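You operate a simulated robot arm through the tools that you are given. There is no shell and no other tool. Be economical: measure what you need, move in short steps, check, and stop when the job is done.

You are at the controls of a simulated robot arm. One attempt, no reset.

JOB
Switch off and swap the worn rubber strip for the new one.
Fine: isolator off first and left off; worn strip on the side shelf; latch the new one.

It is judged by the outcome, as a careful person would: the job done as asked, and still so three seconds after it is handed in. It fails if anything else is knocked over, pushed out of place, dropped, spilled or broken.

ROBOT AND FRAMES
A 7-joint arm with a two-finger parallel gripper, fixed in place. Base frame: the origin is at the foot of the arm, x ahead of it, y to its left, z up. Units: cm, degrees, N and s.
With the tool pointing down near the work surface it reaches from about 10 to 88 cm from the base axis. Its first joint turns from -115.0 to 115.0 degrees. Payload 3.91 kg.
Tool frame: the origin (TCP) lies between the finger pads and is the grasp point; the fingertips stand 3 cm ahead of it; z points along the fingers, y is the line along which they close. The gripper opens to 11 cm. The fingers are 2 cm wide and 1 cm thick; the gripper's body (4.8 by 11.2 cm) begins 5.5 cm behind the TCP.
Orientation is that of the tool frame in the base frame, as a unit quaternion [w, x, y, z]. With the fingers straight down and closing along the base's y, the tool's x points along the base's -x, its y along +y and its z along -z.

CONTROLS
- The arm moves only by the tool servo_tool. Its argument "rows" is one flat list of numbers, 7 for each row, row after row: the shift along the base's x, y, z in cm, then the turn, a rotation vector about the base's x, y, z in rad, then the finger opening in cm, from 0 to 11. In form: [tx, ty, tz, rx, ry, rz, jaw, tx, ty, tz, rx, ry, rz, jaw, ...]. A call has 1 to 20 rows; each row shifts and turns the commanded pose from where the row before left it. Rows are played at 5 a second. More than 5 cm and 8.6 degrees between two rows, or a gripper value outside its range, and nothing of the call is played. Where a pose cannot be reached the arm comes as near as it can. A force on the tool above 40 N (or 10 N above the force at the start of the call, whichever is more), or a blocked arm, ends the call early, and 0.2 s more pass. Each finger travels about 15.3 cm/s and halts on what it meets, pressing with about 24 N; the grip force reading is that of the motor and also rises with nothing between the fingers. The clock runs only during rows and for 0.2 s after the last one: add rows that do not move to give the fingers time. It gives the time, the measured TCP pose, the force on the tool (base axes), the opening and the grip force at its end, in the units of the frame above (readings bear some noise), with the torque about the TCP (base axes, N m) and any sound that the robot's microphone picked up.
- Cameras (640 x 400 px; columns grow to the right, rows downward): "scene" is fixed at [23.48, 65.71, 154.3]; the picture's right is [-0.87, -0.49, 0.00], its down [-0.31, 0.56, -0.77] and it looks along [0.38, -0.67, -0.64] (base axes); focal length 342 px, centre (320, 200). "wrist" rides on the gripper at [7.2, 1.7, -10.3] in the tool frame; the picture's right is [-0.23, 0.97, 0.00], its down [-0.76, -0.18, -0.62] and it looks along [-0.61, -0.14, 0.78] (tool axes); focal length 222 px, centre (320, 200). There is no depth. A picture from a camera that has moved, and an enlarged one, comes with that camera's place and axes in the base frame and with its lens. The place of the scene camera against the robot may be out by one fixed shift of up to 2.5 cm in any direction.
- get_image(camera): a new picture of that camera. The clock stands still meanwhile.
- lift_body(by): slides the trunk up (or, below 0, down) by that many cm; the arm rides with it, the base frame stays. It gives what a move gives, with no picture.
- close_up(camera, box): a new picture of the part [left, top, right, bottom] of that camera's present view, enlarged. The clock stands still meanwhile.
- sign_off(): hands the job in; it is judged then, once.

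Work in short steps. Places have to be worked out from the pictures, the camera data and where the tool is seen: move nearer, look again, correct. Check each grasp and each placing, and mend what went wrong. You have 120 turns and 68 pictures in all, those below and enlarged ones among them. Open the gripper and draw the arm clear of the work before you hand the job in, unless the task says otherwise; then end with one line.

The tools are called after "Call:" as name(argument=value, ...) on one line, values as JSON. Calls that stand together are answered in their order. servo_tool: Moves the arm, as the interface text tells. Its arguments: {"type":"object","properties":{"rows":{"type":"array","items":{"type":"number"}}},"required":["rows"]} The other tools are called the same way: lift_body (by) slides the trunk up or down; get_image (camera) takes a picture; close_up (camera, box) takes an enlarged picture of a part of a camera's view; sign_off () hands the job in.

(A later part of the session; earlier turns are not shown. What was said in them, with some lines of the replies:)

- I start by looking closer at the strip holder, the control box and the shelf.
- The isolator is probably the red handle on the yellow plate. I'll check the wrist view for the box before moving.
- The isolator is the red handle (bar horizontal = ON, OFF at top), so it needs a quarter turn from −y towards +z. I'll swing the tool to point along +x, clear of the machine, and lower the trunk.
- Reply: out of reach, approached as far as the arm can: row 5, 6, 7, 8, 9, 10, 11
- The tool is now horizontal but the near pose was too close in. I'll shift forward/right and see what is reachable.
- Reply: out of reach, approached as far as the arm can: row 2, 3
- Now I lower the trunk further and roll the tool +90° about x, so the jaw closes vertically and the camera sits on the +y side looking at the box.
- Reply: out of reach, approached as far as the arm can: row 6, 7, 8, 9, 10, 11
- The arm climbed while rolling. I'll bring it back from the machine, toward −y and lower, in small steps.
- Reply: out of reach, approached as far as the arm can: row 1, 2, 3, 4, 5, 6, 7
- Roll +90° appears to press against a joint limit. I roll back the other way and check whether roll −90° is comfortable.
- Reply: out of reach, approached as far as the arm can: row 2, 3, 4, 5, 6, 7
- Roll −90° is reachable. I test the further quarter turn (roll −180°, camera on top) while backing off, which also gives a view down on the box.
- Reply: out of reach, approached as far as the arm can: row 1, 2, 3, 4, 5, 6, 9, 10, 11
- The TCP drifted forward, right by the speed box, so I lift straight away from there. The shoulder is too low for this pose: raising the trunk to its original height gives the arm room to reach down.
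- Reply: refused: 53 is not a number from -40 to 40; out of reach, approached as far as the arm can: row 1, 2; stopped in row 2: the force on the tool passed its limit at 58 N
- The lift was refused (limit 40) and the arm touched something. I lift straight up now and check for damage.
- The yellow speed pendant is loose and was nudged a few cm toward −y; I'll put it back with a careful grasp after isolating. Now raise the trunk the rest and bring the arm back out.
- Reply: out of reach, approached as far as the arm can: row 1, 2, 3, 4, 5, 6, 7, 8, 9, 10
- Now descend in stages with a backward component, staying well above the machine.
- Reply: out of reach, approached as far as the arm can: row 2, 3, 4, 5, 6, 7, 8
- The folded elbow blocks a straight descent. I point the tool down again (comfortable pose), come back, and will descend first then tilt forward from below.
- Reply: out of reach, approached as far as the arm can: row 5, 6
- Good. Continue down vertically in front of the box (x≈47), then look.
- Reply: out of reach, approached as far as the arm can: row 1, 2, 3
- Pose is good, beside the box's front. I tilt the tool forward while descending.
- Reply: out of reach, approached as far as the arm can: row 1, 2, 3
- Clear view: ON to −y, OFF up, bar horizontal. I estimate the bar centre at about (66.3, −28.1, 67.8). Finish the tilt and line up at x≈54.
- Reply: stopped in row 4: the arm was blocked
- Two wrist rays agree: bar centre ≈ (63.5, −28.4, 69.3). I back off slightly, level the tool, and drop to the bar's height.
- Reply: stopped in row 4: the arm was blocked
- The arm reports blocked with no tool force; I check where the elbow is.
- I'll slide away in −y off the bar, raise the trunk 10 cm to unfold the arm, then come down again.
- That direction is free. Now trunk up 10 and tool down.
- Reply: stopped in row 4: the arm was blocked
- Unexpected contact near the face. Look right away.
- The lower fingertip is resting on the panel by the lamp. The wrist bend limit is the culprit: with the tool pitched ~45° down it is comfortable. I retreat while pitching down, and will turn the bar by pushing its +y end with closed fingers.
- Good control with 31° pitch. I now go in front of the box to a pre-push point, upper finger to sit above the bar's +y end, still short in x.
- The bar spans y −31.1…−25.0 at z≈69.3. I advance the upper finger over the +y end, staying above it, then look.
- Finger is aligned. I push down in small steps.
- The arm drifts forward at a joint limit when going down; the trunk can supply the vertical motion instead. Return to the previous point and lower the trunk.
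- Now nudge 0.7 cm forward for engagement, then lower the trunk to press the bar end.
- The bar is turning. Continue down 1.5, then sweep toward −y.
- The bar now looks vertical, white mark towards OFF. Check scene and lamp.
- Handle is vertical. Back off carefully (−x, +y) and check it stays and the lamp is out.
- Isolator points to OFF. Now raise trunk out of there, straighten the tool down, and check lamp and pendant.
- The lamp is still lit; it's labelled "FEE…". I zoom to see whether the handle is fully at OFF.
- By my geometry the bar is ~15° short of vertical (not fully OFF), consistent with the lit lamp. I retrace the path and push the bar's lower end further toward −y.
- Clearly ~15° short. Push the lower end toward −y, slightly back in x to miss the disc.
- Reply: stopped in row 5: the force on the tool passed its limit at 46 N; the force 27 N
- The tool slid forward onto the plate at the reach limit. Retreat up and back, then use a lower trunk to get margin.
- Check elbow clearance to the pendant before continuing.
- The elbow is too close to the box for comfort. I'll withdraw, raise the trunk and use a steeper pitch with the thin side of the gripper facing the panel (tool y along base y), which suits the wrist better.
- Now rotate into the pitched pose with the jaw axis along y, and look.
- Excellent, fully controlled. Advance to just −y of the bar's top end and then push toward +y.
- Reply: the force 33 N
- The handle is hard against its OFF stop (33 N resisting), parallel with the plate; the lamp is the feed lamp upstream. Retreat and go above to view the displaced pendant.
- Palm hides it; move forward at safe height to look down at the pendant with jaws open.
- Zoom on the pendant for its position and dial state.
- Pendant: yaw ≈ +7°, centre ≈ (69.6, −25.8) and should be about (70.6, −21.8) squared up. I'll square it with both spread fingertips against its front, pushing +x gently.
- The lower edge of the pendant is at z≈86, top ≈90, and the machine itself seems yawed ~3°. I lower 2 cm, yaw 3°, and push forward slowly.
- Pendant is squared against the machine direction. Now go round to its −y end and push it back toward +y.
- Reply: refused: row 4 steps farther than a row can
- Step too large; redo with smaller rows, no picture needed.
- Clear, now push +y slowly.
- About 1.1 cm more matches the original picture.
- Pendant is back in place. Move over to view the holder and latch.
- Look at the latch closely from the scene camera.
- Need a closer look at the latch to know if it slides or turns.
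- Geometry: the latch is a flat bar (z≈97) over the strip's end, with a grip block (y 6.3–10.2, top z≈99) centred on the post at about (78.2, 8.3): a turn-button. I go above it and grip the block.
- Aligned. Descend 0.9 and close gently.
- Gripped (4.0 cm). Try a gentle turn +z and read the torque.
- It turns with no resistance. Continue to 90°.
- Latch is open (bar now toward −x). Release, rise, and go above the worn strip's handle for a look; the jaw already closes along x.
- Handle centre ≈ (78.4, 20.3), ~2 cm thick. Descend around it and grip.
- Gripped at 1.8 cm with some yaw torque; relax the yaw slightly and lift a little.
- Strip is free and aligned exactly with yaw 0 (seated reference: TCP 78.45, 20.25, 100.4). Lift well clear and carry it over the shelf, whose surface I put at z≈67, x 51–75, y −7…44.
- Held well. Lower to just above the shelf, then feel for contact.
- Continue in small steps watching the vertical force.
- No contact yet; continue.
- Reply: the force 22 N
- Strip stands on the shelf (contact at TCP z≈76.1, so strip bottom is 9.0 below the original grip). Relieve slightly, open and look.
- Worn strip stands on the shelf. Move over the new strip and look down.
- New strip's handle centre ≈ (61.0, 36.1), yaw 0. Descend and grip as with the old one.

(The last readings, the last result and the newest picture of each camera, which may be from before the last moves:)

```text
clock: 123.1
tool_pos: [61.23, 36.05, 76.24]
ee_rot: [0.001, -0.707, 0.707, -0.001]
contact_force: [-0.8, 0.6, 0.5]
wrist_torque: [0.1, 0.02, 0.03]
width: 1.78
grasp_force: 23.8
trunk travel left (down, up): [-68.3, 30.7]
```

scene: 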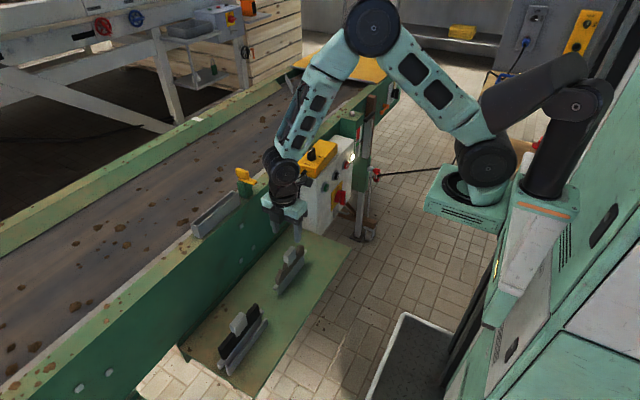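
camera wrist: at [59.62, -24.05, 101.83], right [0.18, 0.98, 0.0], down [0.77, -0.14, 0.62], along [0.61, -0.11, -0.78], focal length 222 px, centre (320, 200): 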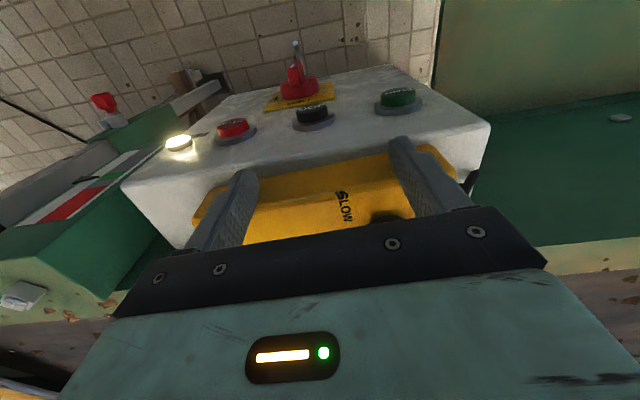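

Gripped at 1.78 cm. Lift straight out of the rack.

Call:
servo_tool(rows=[0, 0, 1, 0, 0, 0, 1, 0, 0, 1.5, 0, 0, 0, 1, 0, 0, 2, 0, 0, 0, 1, 0, 0, 3, 0, 0, 0, 1, 0, 0, 4, 0, 0, 0, 1, 0, 0, 0, 0, 0, 0, 1])

Call:
lift_body(by=29)

Call:
servo_tool(rows=[2, -3, 0, 0, 0, 0, 1, 3, -3, 0, 0, 0, 0, 1, 3, -3, 0, 0, 0, 0, 1, 3, -3, 0, 0, 0, 0, 1, 3, -2, 0, 0, 0, 0, 1, 2, -1, 0, 0, 0, 0, 1, 1.2, -0.75, 0, 0, 0, 0, 1, 0, 0, 0, 0, 0, 0, 1])

Call:
close_up(camera="scene", box=[165, 110, 315, 250])

```text
clock: 124.5
tool_pos: [61.18, 35.93, 87.8]
ee_rot: [0.001, -0.707, 0.707, 0.001]
contact_force: [-0.8, 0.3, -1.6]
wrist_torque: [0.01, -0.02, -0.04]
width: 1.8
grasp_force: 24.3
trunk travel left (down, up): [-68.3, 30.7]
```

```text
clock: 127.4
tool_pos: [61.07, 35.97, 116.85]
ee_rot: [0.001, -0.707, 0.707, 0.0]
contact_force: [0.2, 0.1, -2.7]
wrist_torque: [0.0, -0.01, 0.0]
width: 1.81
grasp_force: 24.3
trunk travel left (down, up): [-97.3, 1.7]
```

```text
clock: 129.2
tool_pos: [78.39, 20.09, 116.87]
ee_rot: [0.0, 0.707, -0.707, 0.0]
contact_force: [-0.4, 0.1, -1.2]
wrist_torque: [0.0, 0.0, -0.02]
width: 1.81
grasp_force: 23.9
trunk travel left (down, up): [-97.3, 1.7]
```

```text
2.86 times, centred on (240, 180) of scene
camera zoom: at [23.48, 65.71, 154.3], right [-0.87, -0.49, 0.0], down [-0.31, 0.56, -0.77], along [0.38, -0.67, -0.64], focal length 976 px, centre (549, 257)
```

zoom: 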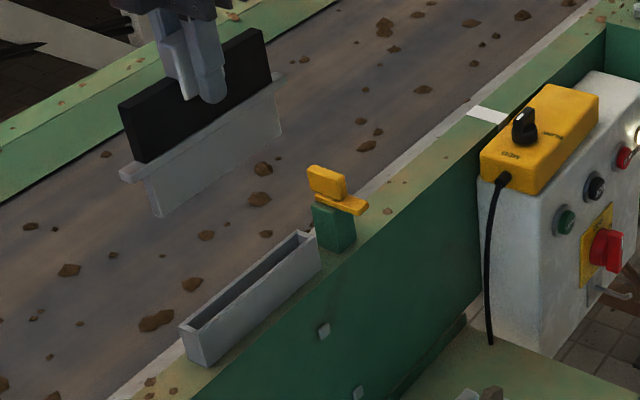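

New strip held squarely above the channel. Move to the reference x,y and descend, feeling for contact.

Call:
servo_tool(rows=[0.06, 0.12, -3, 0, 0, 0, 1, 0, 0, -3, 0, 0, 0, 1, 0, 0, -3, 0, 0, 0, 1, 0, 0, -1.5, 0, 0, 0, 1, 0, 0, 0, 0, 0, 0, 1])

Call:
servo_tool(rows=[0, 0, -0.5, 0, 0, 0, 1, 0, 0, -0.5, 0, 0, 0, 1, 0, 0, -0.3, 0, 0, 0, 1, 0, 0, 0, 0, 0, 0, 1])

Call:
close_up(camera="scene", box=[185, 150, 265, 240])

```text
clock: 130.4
tool_pos: [78.45, 20.3, 106.2]
ee_rot: [0.001, -0.707, 0.707, -0.001]
contact_force: [-0.5, -0.6, -2.0]
wrist_torque: [0.02, 0.02, 0.01]
width: 1.82
grasp_force: 24.0
trunk travel left (down, up): [-97.3, 1.7]
```

```text
clock: 131.4
tool_pos: [78.3, 20.35, 105.0]
ee_rot: [0.0, -0.707, 0.708, -0.002]
contact_force: [0.1, 1.1, -2.1]
wrist_torque: [-0.01, -0.01, 0.04]
width: 1.79
grasp_force: 23.9
trunk travel left (down, up): [-97.3, 1.7]
```

```text
4.44 times, centred on (225, 195) of scene
camera zoom: at [23.48, 65.71, 154.3], right [-0.87, -0.49, 0.0], down [-0.31, 0.56, -0.77], along [0.38, -0.67, -0.64], focal length 1519 px, centre (742, 222)
```

zoom: 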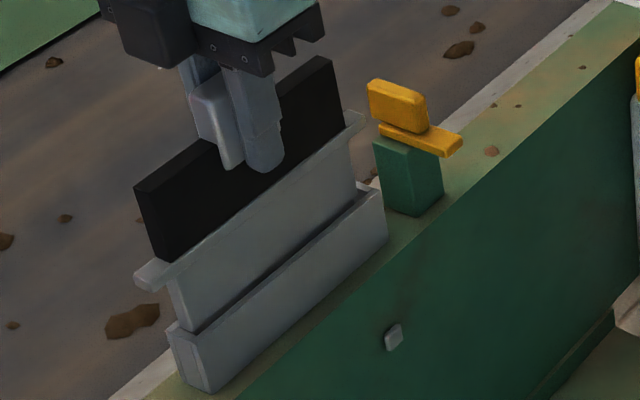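

Looks aligned with the channel. Continue down in small steps.

Call:
servo_tool(rows=[0.1, 0, -0.4, 0, 0, 0, 1, 0, 0, -0.4, 0, 0, 0, 1, 0, 0, -0.3, 0, 0, 0, 1, 0, 0, 0, 0, 0, 0, 1])

Call:
servo_tool(rows=[0, 0, -0.4, 0, 0, 0, 1, 0, 0, -0.4, 0, 0, 0, 1, 0, 0, 0, 0, 0, 0, 1])

```text
clock: 132.4
tool_pos: [78.59, 20.28, 103.9]
ee_rot: [0.001, -0.707, 0.708, -0.001]
contact_force: [2.3, -6.7, 14.1]
wrist_torque: [0.6, -0.24, -0.16]
width: 1.81
grasp_force: 24.0
trunk travel left (down, up): [-97.3, 1.7]
```

```text
clock: 133.2
tool_pos: [78.39, 20.13, 103.17]
ee_rot: [-0.001, 0.707, -0.707, 0.001]
contact_force: [-1.0, -9.3, 15.4]
wrist_torque: [0.35, 0.15, 0.16]
width: 1.78
grasp_force: 24.0
trunk travel left (down, up): [-97.3, 1.7]
```

The reaction pushes −y with upward force: the +y end is catching the end wall. Lift, shift −0.4 in y and retry.

Call:
servo_tool(rows=[0, 0, 1, 0, 0, 0, 1, 0, -0.2, 0.8, 0, 0, 0, 1, 0, -0.2, 0, 0, 0, 0, 1, 0, 0, 0, 0, 0, 0, 1])

Call:
servo_tool(rows=[0, 0, -0.5, 0, 0, 0, 1, 0, 0, -0.5, 0, 0, 0, 1, 0, 0, -0.4, 0, 0, 0, 1, 0, 0, -0.3, 0, 0, 0, 1, 0, 0, 0, 0, 0, 0, 1])

```text
clock: 134.2
tool_pos: [78.45, 19.93, 104.87]
ee_rot: [0.0, -0.707, 0.707, -0.002]
contact_force: [-0.7, -0.5, -2.2]
wrist_torque: [0.0, 0.01, 0.02]
width: 1.79
grasp_force: 24.0
trunk travel left (down, up): [-97.3, 1.7]
```

```text
clock: 135.4
tool_pos: [78.49, 19.93, 103.32]
ee_rot: [0.0, -0.707, 0.707, 0.0]
contact_force: [0.5, 0.4, -3.0]
wrist_torque: [-0.01, -0.02, -0.01]
width: 1.79
grasp_force: 24.2
trunk travel left (down, up): [-97.3, 1.7]
```

Free now. Continue down.

Call:
servo_tool(rows=[0, 0, -0.4, 0, 0, 0, 1, 0, 0, -0.4, 0, 0, 0, 1, 0, 0, -0.4, 0, 0, 0, 1, 0, 0, 0, 0, 0, 0, 1])

Call:
servo_tool(rows=[0, 0, -0.4, 0, 0, 0, 1, 0, 0, -0.4, 0, 0, 0, 1, 0, 0, -0.4, 0, 0, 0, 1, 0, 0, 0, 0, 0, 0, 1])

```text
clock: 136.4
tool_pos: [78.5, 19.75, 102.13]
ee_rot: [0.001, -0.707, 0.708, -0.001]
contact_force: [1.8, -11.2, 15.5]
wrist_torque: [0.36, -0.17, -0.14]
width: 1.76
grasp_force: 23.9
trunk travel left (down, up): [-97.3, 1.7]
```

```text
clock: 137.4
tool_pos: [78.26, 20.06, 100.74]
ee_rot: [0.0, 0.709, -0.706, 0.0]
contact_force: [1.6, 2.0, 8.1]
wrist_torque: [-0.07, 0.0, 0.03]
width: 1.76
grasp_force: 23.9
trunk travel left (down, up): [-97.3, 1.7]
```

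Check whether it went in or slipped in the grip.

Call:
close_up(camera="scene", box=[185, 150, 265, 240])

```text
4.44 times, centred on (225, 195) of scene
camera zoom: at [23.48, 65.71, 154.3], right [-0.87, -0.49, 0.0], down [-0.31, 0.56, -0.77], along [0.38, -0.67, -0.64], focal length 1519 px, centre (742, 222)
```

zoom: 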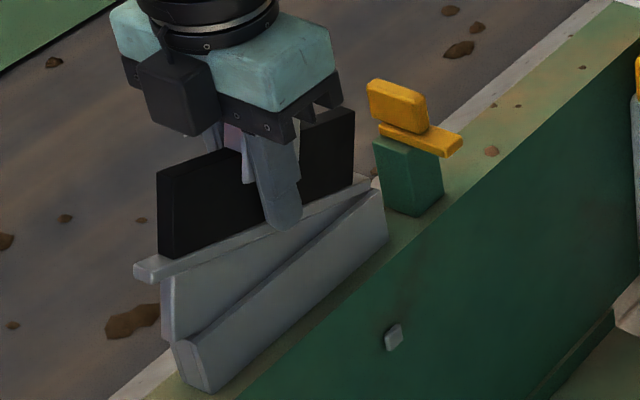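

The −y end entered but the +y end caught, tilting the strip ~10° in the grip. Lift out, level it by rotating about x, shift further −y, and look.

Call:
servo_tool(rows=[0, 0, 1, 0, 0, 0, 1, 0, 0, 1.5, 0, 0, 0, 1, 0, 0, 1.5, 0, 0, 0, 1, 0, 0, 1.5, 0, 0, 0, 1, 0, -0.2, 0, -0.09, 0, 0, 1, 0, -0.25, 0, -0.09, 0, 0, 1, 0, 0, 0, 0, 0, 0, 1])

Call:
close_up(camera="scene", box=[185, 150, 265, 240])

```text
clock: 139.0
tool_pos: [78.4, 19.54, 106.45]
ee_rot: [0.063, 0.705, -0.704, 0.065]
contact_force: [0.2, -0.3, -1.6]
wrist_torque: [0.01, 0.01, 0.03]
width: 1.81
grasp_force: 23.9
trunk travel left (down, up): [-97.3, 1.7]
```

```text
4.44 times, centred on (225, 195) of scene
camera zoom: at [23.48, 65.71, 154.3], right [-0.87, -0.49, 0.0], down [-0.31, 0.56, -0.77], along [0.38, -0.67, -0.64], focal length 1519 px, centre (742, 222)
```

zoom: 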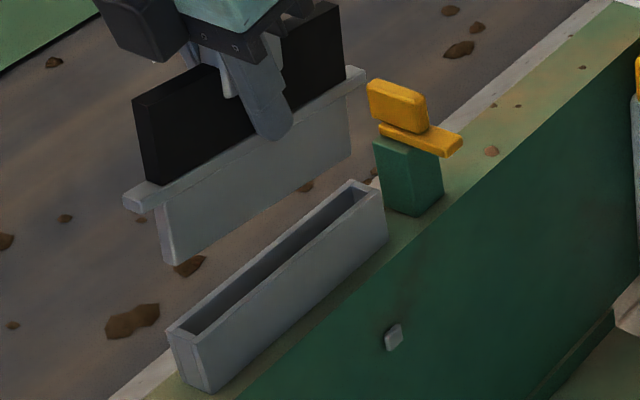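

Still tilted by about 0.2 rad and by my projection it will sit too far −y after levelling. Level the rest, shift +y 1.2, and look again.

Call:
servo_tool(rows=[0, 0.6, 0.3, -0.11, 0, 0, 1, 0, 0.6, 0, -0.11, 0, 0, 1, 0, 0, 0, 0, 0, 0, 1])

Call:
close_up(camera="scene", box=[185, 150, 265, 240])

```text
clock: 139.8
tool_pos: [78.47, 20.73, 106.59]
ee_rot: [0.14, 0.694, -0.692, 0.142]
contact_force: [0.1, 0.4, -1.4]
wrist_torque: [0.07, 0.0, -0.04]
width: 1.78
grasp_force: 24.2
trunk travel left (down, up): [-97.3, 1.7]
```

```text
4.44 times, centred on (225, 195) of scene
camera zoom: at [23.48, 65.71, 154.3], right [-0.87, -0.49, 0.0], down [-0.31, 0.56, -0.77], along [0.38, -0.67, -0.64], focal length 1519 px, centre (742, 222)
```

zoom: 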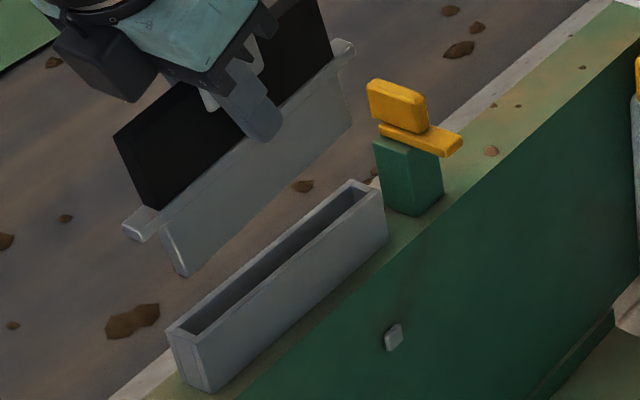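

Slightly over-levelled now; rotate back 0.075 and shift −0.15 in y, then lower into the channel with force checks.

Call:
servo_tool(rows=[0, -0.1, 0, 0.075, 0, 0, 1, 0, -0.05, -1, 0, 0, 0, 1, 0, 0, -1, 0, 0, 0, 1, 0, 0, -1, 0, 0, 0, 1, 0, 0, -0.5, 0, 0, 0, 1, 0, 0, 0, 0, 0, 0, 1])

Call:
servo_tool(rows=[0, 0, -0.4, 0, 0, 0, 1, 0, 0, -0.4, 0, 0, 0, 1, 0, 0, 0, 0, 0, 0, 1])

Call:
servo_tool(rows=[0, 0, -0.4, 0, 0, 0, 1, 0, 0, -0.4, 0, 0, 0, 1, 0, 0, 0, 0, 0, 0, 1])

```text
clock: 141.2
tool_pos: [78.53, 20.55, 102.95]
ee_rot: [-0.115, -0.697, 0.698, -0.114]
contact_force: [0.7, 0.0, -2.7]
wrist_torque: [-0.01, -0.02, -0.01]
width: 1.79
grasp_force: 24.0
trunk travel left (down, up): [-97.3, 1.7]
```

```text
clock: 142.0
tool_pos: [78.5, 20.55, 102.3]
ee_rot: [-0.114, -0.698, 0.698, -0.115]
contact_force: [-1.6, 0.2, -2.8]
wrist_torque: [0.04, -0.01, 0.03]
width: 1.76
grasp_force: 23.7
trunk travel left (down, up): [-97.3, 1.7]
```

```text
clock: 142.8
tool_pos: [78.46, 20.56, 101.4]
ee_rot: [0.114, 0.698, -0.698, 0.115]
contact_force: [0.1, -0.1, -1.8]
wrist_torque: [-0.02, 0.0, -0.01]
width: 1.77
grasp_force: 23.7
trunk travel left (down, up): [-97.3, 1.7]
```

No contact so far; keep going in small steps.

Call:
servo_tool(rows=[0, 0, -0.3, 0, 0, 0, 1, 0, 0, -0.3, 0, 0, 0, 1, 0, 0, 0, 0, 0, 0, 1])

Call:
servo_tool(rows=[0, 0, -0.3, 0, 0, 0, 1, 0, 0, -0.3, 0, 0, 0, 1, 0, 0, 0, 0, 0, 0, 1])

```text
clock: 143.6
tool_pos: [78.43, 20.6, 100.87]
ee_rot: [0.113, 0.698, -0.698, 0.115]
contact_force: [0.2, 0.6, -1.7]
wrist_torque: [0.02, 0.03, -0.01]
width: 1.79
grasp_force: 24.0
trunk travel left (down, up): [-97.3, 1.7]
```

```text
clock: 144.4
tool_pos: [78.35, 20.6, 100.3]
ee_rot: [-0.114, -0.698, 0.698, -0.115]
contact_force: [-0.1, -0.1, -1.8]
wrist_torque: [0.01, 0.03, 0.01]
width: 1.75
grasp_force: 23.9
trunk travel left (down, up): [-97.3, 1.7]
```

It should be ~2 cm into the channel with no contact. Continue.

Call:
servo_tool(rows=[0, 0, -0.3, 0, 0, 0, 1, 0, 0, -0.3, 0, 0, 0, 1, 0, 0, 0, 0, 0, 0, 1])

Call:
servo_tool(rows=[0, 0, -0.3, 0, 0, 0, 1, 0, 0, -0.3, 0, 0, 0, 1, 0, 0, 0, 0, 0, 0, 1])

```text
clock: 145.2
tool_pos: [78.42, 20.57, 99.66]
ee_rot: [-0.114, -0.698, 0.698, -0.115]
contact_force: [-0.8, 1.1, -1.5]
wrist_torque: [-0.01, -0.01, 0.0]
width: 1.78
grasp_force: 23.9
trunk travel left (down, up): [-97.3, 1.7]
```

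```text
clock: 146.0
tool_pos: [78.52, 20.55, 99.1]
ee_rot: [-0.113, -0.698, 0.698, -0.114]
contact_force: [0.3, 0.6, -2.3]
wrist_torque: [-0.01, 0.0, 0.04]
width: 1.77
grasp_force: 23.7
trunk travel left (down, up): [-97.3, 1.7]
```

Call:
servo_tool(rows=[0, 0, -0.25, 0, 0, 0, 1, 0, 0, -0.25, 0, 0, 0, 1, 0, 0, 0, 0, 0, 0, 1])

Call:
servo_tool(rows=[0, 0, -0.25, 0, 0, 0, 1, 0, 0, -0.2, 0, 0, 0, 1, 0, 0, 0, 0, 0, 0, 1])

```text
clock: 146.8
tool_pos: [78.36, 20.57, 98.66]
ee_rot: [-0.114, -0.698, 0.698, -0.115]
contact_force: [0.0, -0.1, -1.0]
wrist_torque: [0.05, 0.01, 0.01]
width: 1.74
grasp_force: 23.8
trunk travel left (down, up): [-97.3, 1.7]
```

```text
clock: 147.6
tool_pos: [78.36, 20.5, 98.25]
ee_rot: [-0.113, -0.697, 0.698, -0.116]
contact_force: [1.3, -5.9, 19.8]
wrist_torque: [0.42, -0.12, -0.01]
width: 1.81
grasp_force: 23.9
trunk travel left (down, up): [-97.3, 1.7]
```

Contact exactly where seating was predicted (98.3). Release, retreat along the tool axis, and look.

Call:
servo_tool(rows=[0, 0, 0, 0, 0, 0, 2.5, 0, 0, 0, 0, 0, 0, 4, 0, 0, 0, 0, 0, 0, 5, 0, 0.6, 1.9, 0, 0, 0, 5, 0, 1, 2.9, 0, 0, 0, 5, 0, 1, 2.9, 0, 0, 0, 5, 0, 0, 2, 0.1, 0, 0, 5, 0, -1, 0, 0.12, 0, 0, 5, 0, -1, 0, 0.105, 0, 0, 5, 0, 0, 0, 0, 0, 0, 5])

Call:
close_up(camera="scene", box=[185, 150, 265, 240])

```text
clock: 149.8
tool_pos: [78.41, 21.09, 107.97]
ee_rot: [0.001, -0.707, 0.707, 0.0]
contact_force: [-1.3, 0.3, -1.1]
wrist_torque: [0.02, -0.01, -0.02]
width: 4.99
grasp_force: 0.1
trunk travel left (down, up): [-97.3, 1.7]
```

```text
4.44 times, centred on (225, 195) of scene
camera zoom: at [23.48, 65.71, 154.3], right [-0.87, -0.49, 0.0], down [-0.31, 0.56, -0.77], along [0.38, -0.67, -0.64], focal length 1519 px, centre (742, 222)
```

zoom: 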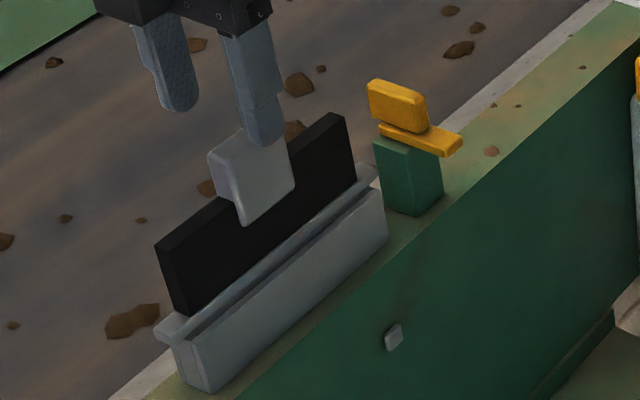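

Seated just like the old one was. A light press on the handle top to confirm seating, with closed fingers.

Call:
servo_tool(rows=[0, -0.6, 0, 0, 0, 0, 0, 0, 0, -1.5, 0, 0, 0, 0, 0, 0, -1, 0, 0, 0, 0, 0, 0, -0.5, 0, 0, 0, 0, 0, 0, -0.3, 0, 0, 0, 0, 0, 0, 0, 0, 0, 0, 0])

Call:
servo_tool(rows=[0, 0, -0.3, 0, 0, 0, 0, 0, 0, -0.3, 0, 0, 0, 0, 0, 0, 0, 0, 0, 0, 0])

```text
clock: 150.7
tool_pos: [78.94, 20.69, 106.25]
ee_rot: [0.007, -0.706, 0.708, -0.003]
contact_force: [-0.4, -3.4, 15.3]
wrist_torque: [-0.14, 0.1, 0.03]
width: 0.01
grasp_force: 24.4
trunk travel left (down, up): [-97.3, 1.7]
stopped in row 4: the force on the tool passed its limit at 48 N (the readings are from after the stop); the commanded pose is now the measured one
```

```text
clock: 151.1
tool_pos: [79.17, 20.63, 106.34]
ee_rot: [0.009, -0.706, 0.708, -0.005]
contact_force: [0.5, -3.5, 13.2]
wrist_torque: [-0.26, 0.05, 0.04]
width: 0.0
grasp_force: 24.0
trunk travel left (down, up): [-97.3, 1.7]
stopped in row 2: the force on the tool passed its limit at 45 N (the readings are from after the stop); the commanded pose is now the measured one
```

Firmly seated (45 N without giving way). Rise and go to the latch, gripping its block.

Call:
servo_tool(rows=[0, 0, 1.5, 0, 0, 0, 0, -0.4, 0, 2, 0, 0, 0, 3, -0.4, -4, 0, 0, 0, 0, 6.4, 0, -4, 0, 0, 0, 0, 6.4, 0, -4.3, 0, 0, 0, 0, 6.4, 0, 0, -3, 0, 0, 0, 6.4, 0, 0, -3, 0, 0, 0, 6.4, 0, 0, -2, 0, 0, 0, 6.4, 0, 0, 0, 0, 0, 0, 6.4])

```text
clock: 153.1
tool_pos: [78.31, 8.38, 101.61]
ee_rot: [0.008, -0.706, 0.708, -0.003]
contact_force: [0.1, -0.5, -0.5]
wrist_torque: [0.0, -0.01, 0.02]
width: 6.38
grasp_force: 0.0
trunk travel left (down, up): [-97.3, 1.7]
```

Lower to the earlier grip height and close on the block.

Call:
servo_tool(rows=[0.05, 0, -0.4, 0, 0, 0, 6.4, 0, 0, -0.35, 0, 0, 0.03, 6.4, 0, 0, 0, 0, 0, 0, 5, 0, 0, 0, 0, 0, 0, 3.5, 0, 0, 0, 0, 0, 0, 3.5, 0, 0, 0, 0, 0, 0, 3.5])

```text
clock: 154.5
tool_pos: [78.49, 8.24, 100.8]
ee_rot: [-0.006, 0.717, -0.697, 0.004]
contact_force: [2.6, 0.0, -2.2]
wrist_torque: [0.03, 0.46, -0.15]
width: 4.02
grasp_force: 45.2
trunk travel left (down, up): [-97.3, 1.7]
```

Gripped at 4.0 cm. Turn it back −92° over the strip end.

Call:
servo_tool(rows=[0, 0, 0, 0, 0, -0.1333, 3.5, 0, 0, 0, 0, 0, -0.1333, 3.5, 0, 0, 0, 0, 0, -0.1333, 3.5, 0, 0, 0, 0, 0, -0.1333, 3.5, 0, 0, 0, 0, 0, -0.1333, 3.5, 0, 0, 0, 0, 0, -0.1333, 3.5, 0, 0, 0, 0, 0, -0.1333, 3.5, 0, 0, 0, 0, 0, -0.1333, 3.5, 0, 0, 0, 0, 0, -0.1333, 3.5, 0, 0, 0, 0, 0, -0.1333, 3.5, 0, 0, 0, 0, 0, -0.1333, 3.5, 0, 0, 0, 0, 0, -0.1333, 3.5, 0, 0, 0, 0, 0, 0, 3.5])

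```text
clock: 157.3
tool_pos: [78.46, 8.31, 100.93]
ee_rot: [0.003, 0.002, 1.0, -0.007]
contact_force: [11.4, -5.7, -2.5]
wrist_torque: [0.37, -0.28, 0.33]
width: 4.01
grasp_force: 45.3
trunk travel left (down, up): [-97.3, 1.7]
```

Reached the stop. Release, rise and draw the arm back, then check.

Call:
servo_tool(rows=[0, 0, 0, 0, 0, 0, 5, 0, 0, 0, 0, 0, 0, 6.4, 0, 0, 1, 0, 0, 0, 6.4, 0, 0, 3, 0, 0, 0, 6.4, 0, 0, 4, 0, 0, 0, 7, -2, 0, 3, 0, 0, 0, 8, -4, 0, 2, 0, 0, 0, 9, -4, 0, 2, 0, 0, 0, 11, -4, 0, 2, 0, 0, 0, 11, -4, 0, 1, 0, 0, 0, 11, -4, 0, 0, 0, 0, 0, 11, -4, 0, 0, 0, 0, 0, 11, 0, 0, 0, 0, 0, 0, 11])

Call:
close_up(camera="scene", box=[170, 130, 370, 330])

```text
clock: 160.1
tool_pos: [52.2, 8.39, 118.67]
ee_rot: [0.003, 0.0, 1.0, -0.007]
contact_force: [0.9, 0.6, 0.3]
wrist_torque: [-0.02, 0.0, 0.0]
width: 11.0
grasp_force: 0.1
trunk travel left (down, up): [-97.3, 1.7]
```

```text
2.00 times, centred on (270, 230) of scene
camera zoom: at [23.48, 65.71, 154.3], right [-0.87, -0.49, 0.0], down [-0.31, 0.56, -0.77], along [0.38, -0.67, -0.64], focal length 683 px, centre (420, 140)
```

zoom: 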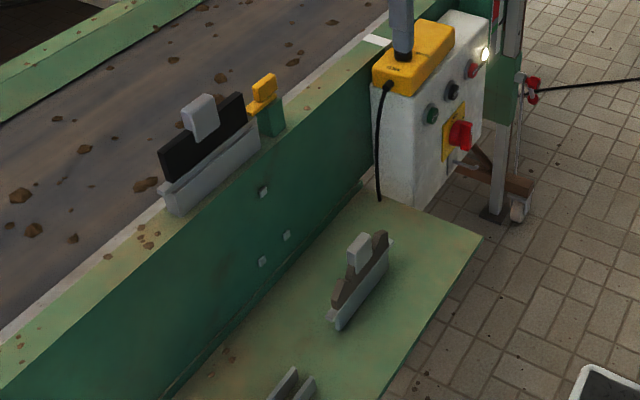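

Everything looks right; one last close look at latch and strip end.

Call:
close_up(camera="scene", box=[205, 150, 265, 220])

```text
5.71 times, centred on (235, 185) of scene
camera zoom: at [23.48, 65.71, 154.3], right [-0.87, -0.49, 0.0], down [-0.31, 0.56, -0.77], along [0.38, -0.67, -0.64], focal length 1952 px, centre (806, 286)
```

zoom: 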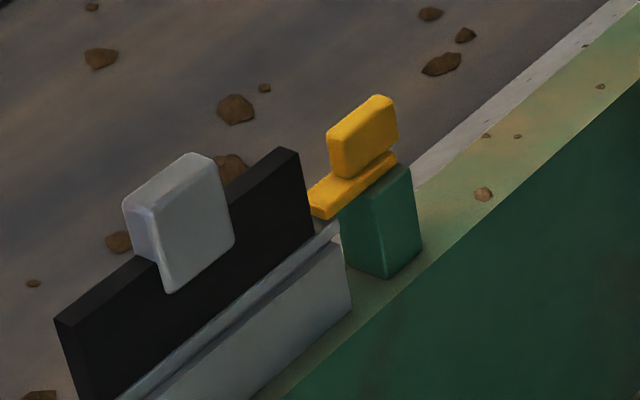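

The latch bar lies over the end of the new strip, the gripper is open and the arm is clear of the work. Handing in.

Call:
sign_off()

```text
The job is handed in.
```

The isolator is off and left off, the worn strip stands on the side shelf, and the new strip is seated and latched. On the way I knocked the loose yellow speed pendant a few cm and pushed it back to about its original spot. A fingertip also pressed the panel beside the lamp, and the lamp was still lit at the end although the isolator is on its OFF stop.
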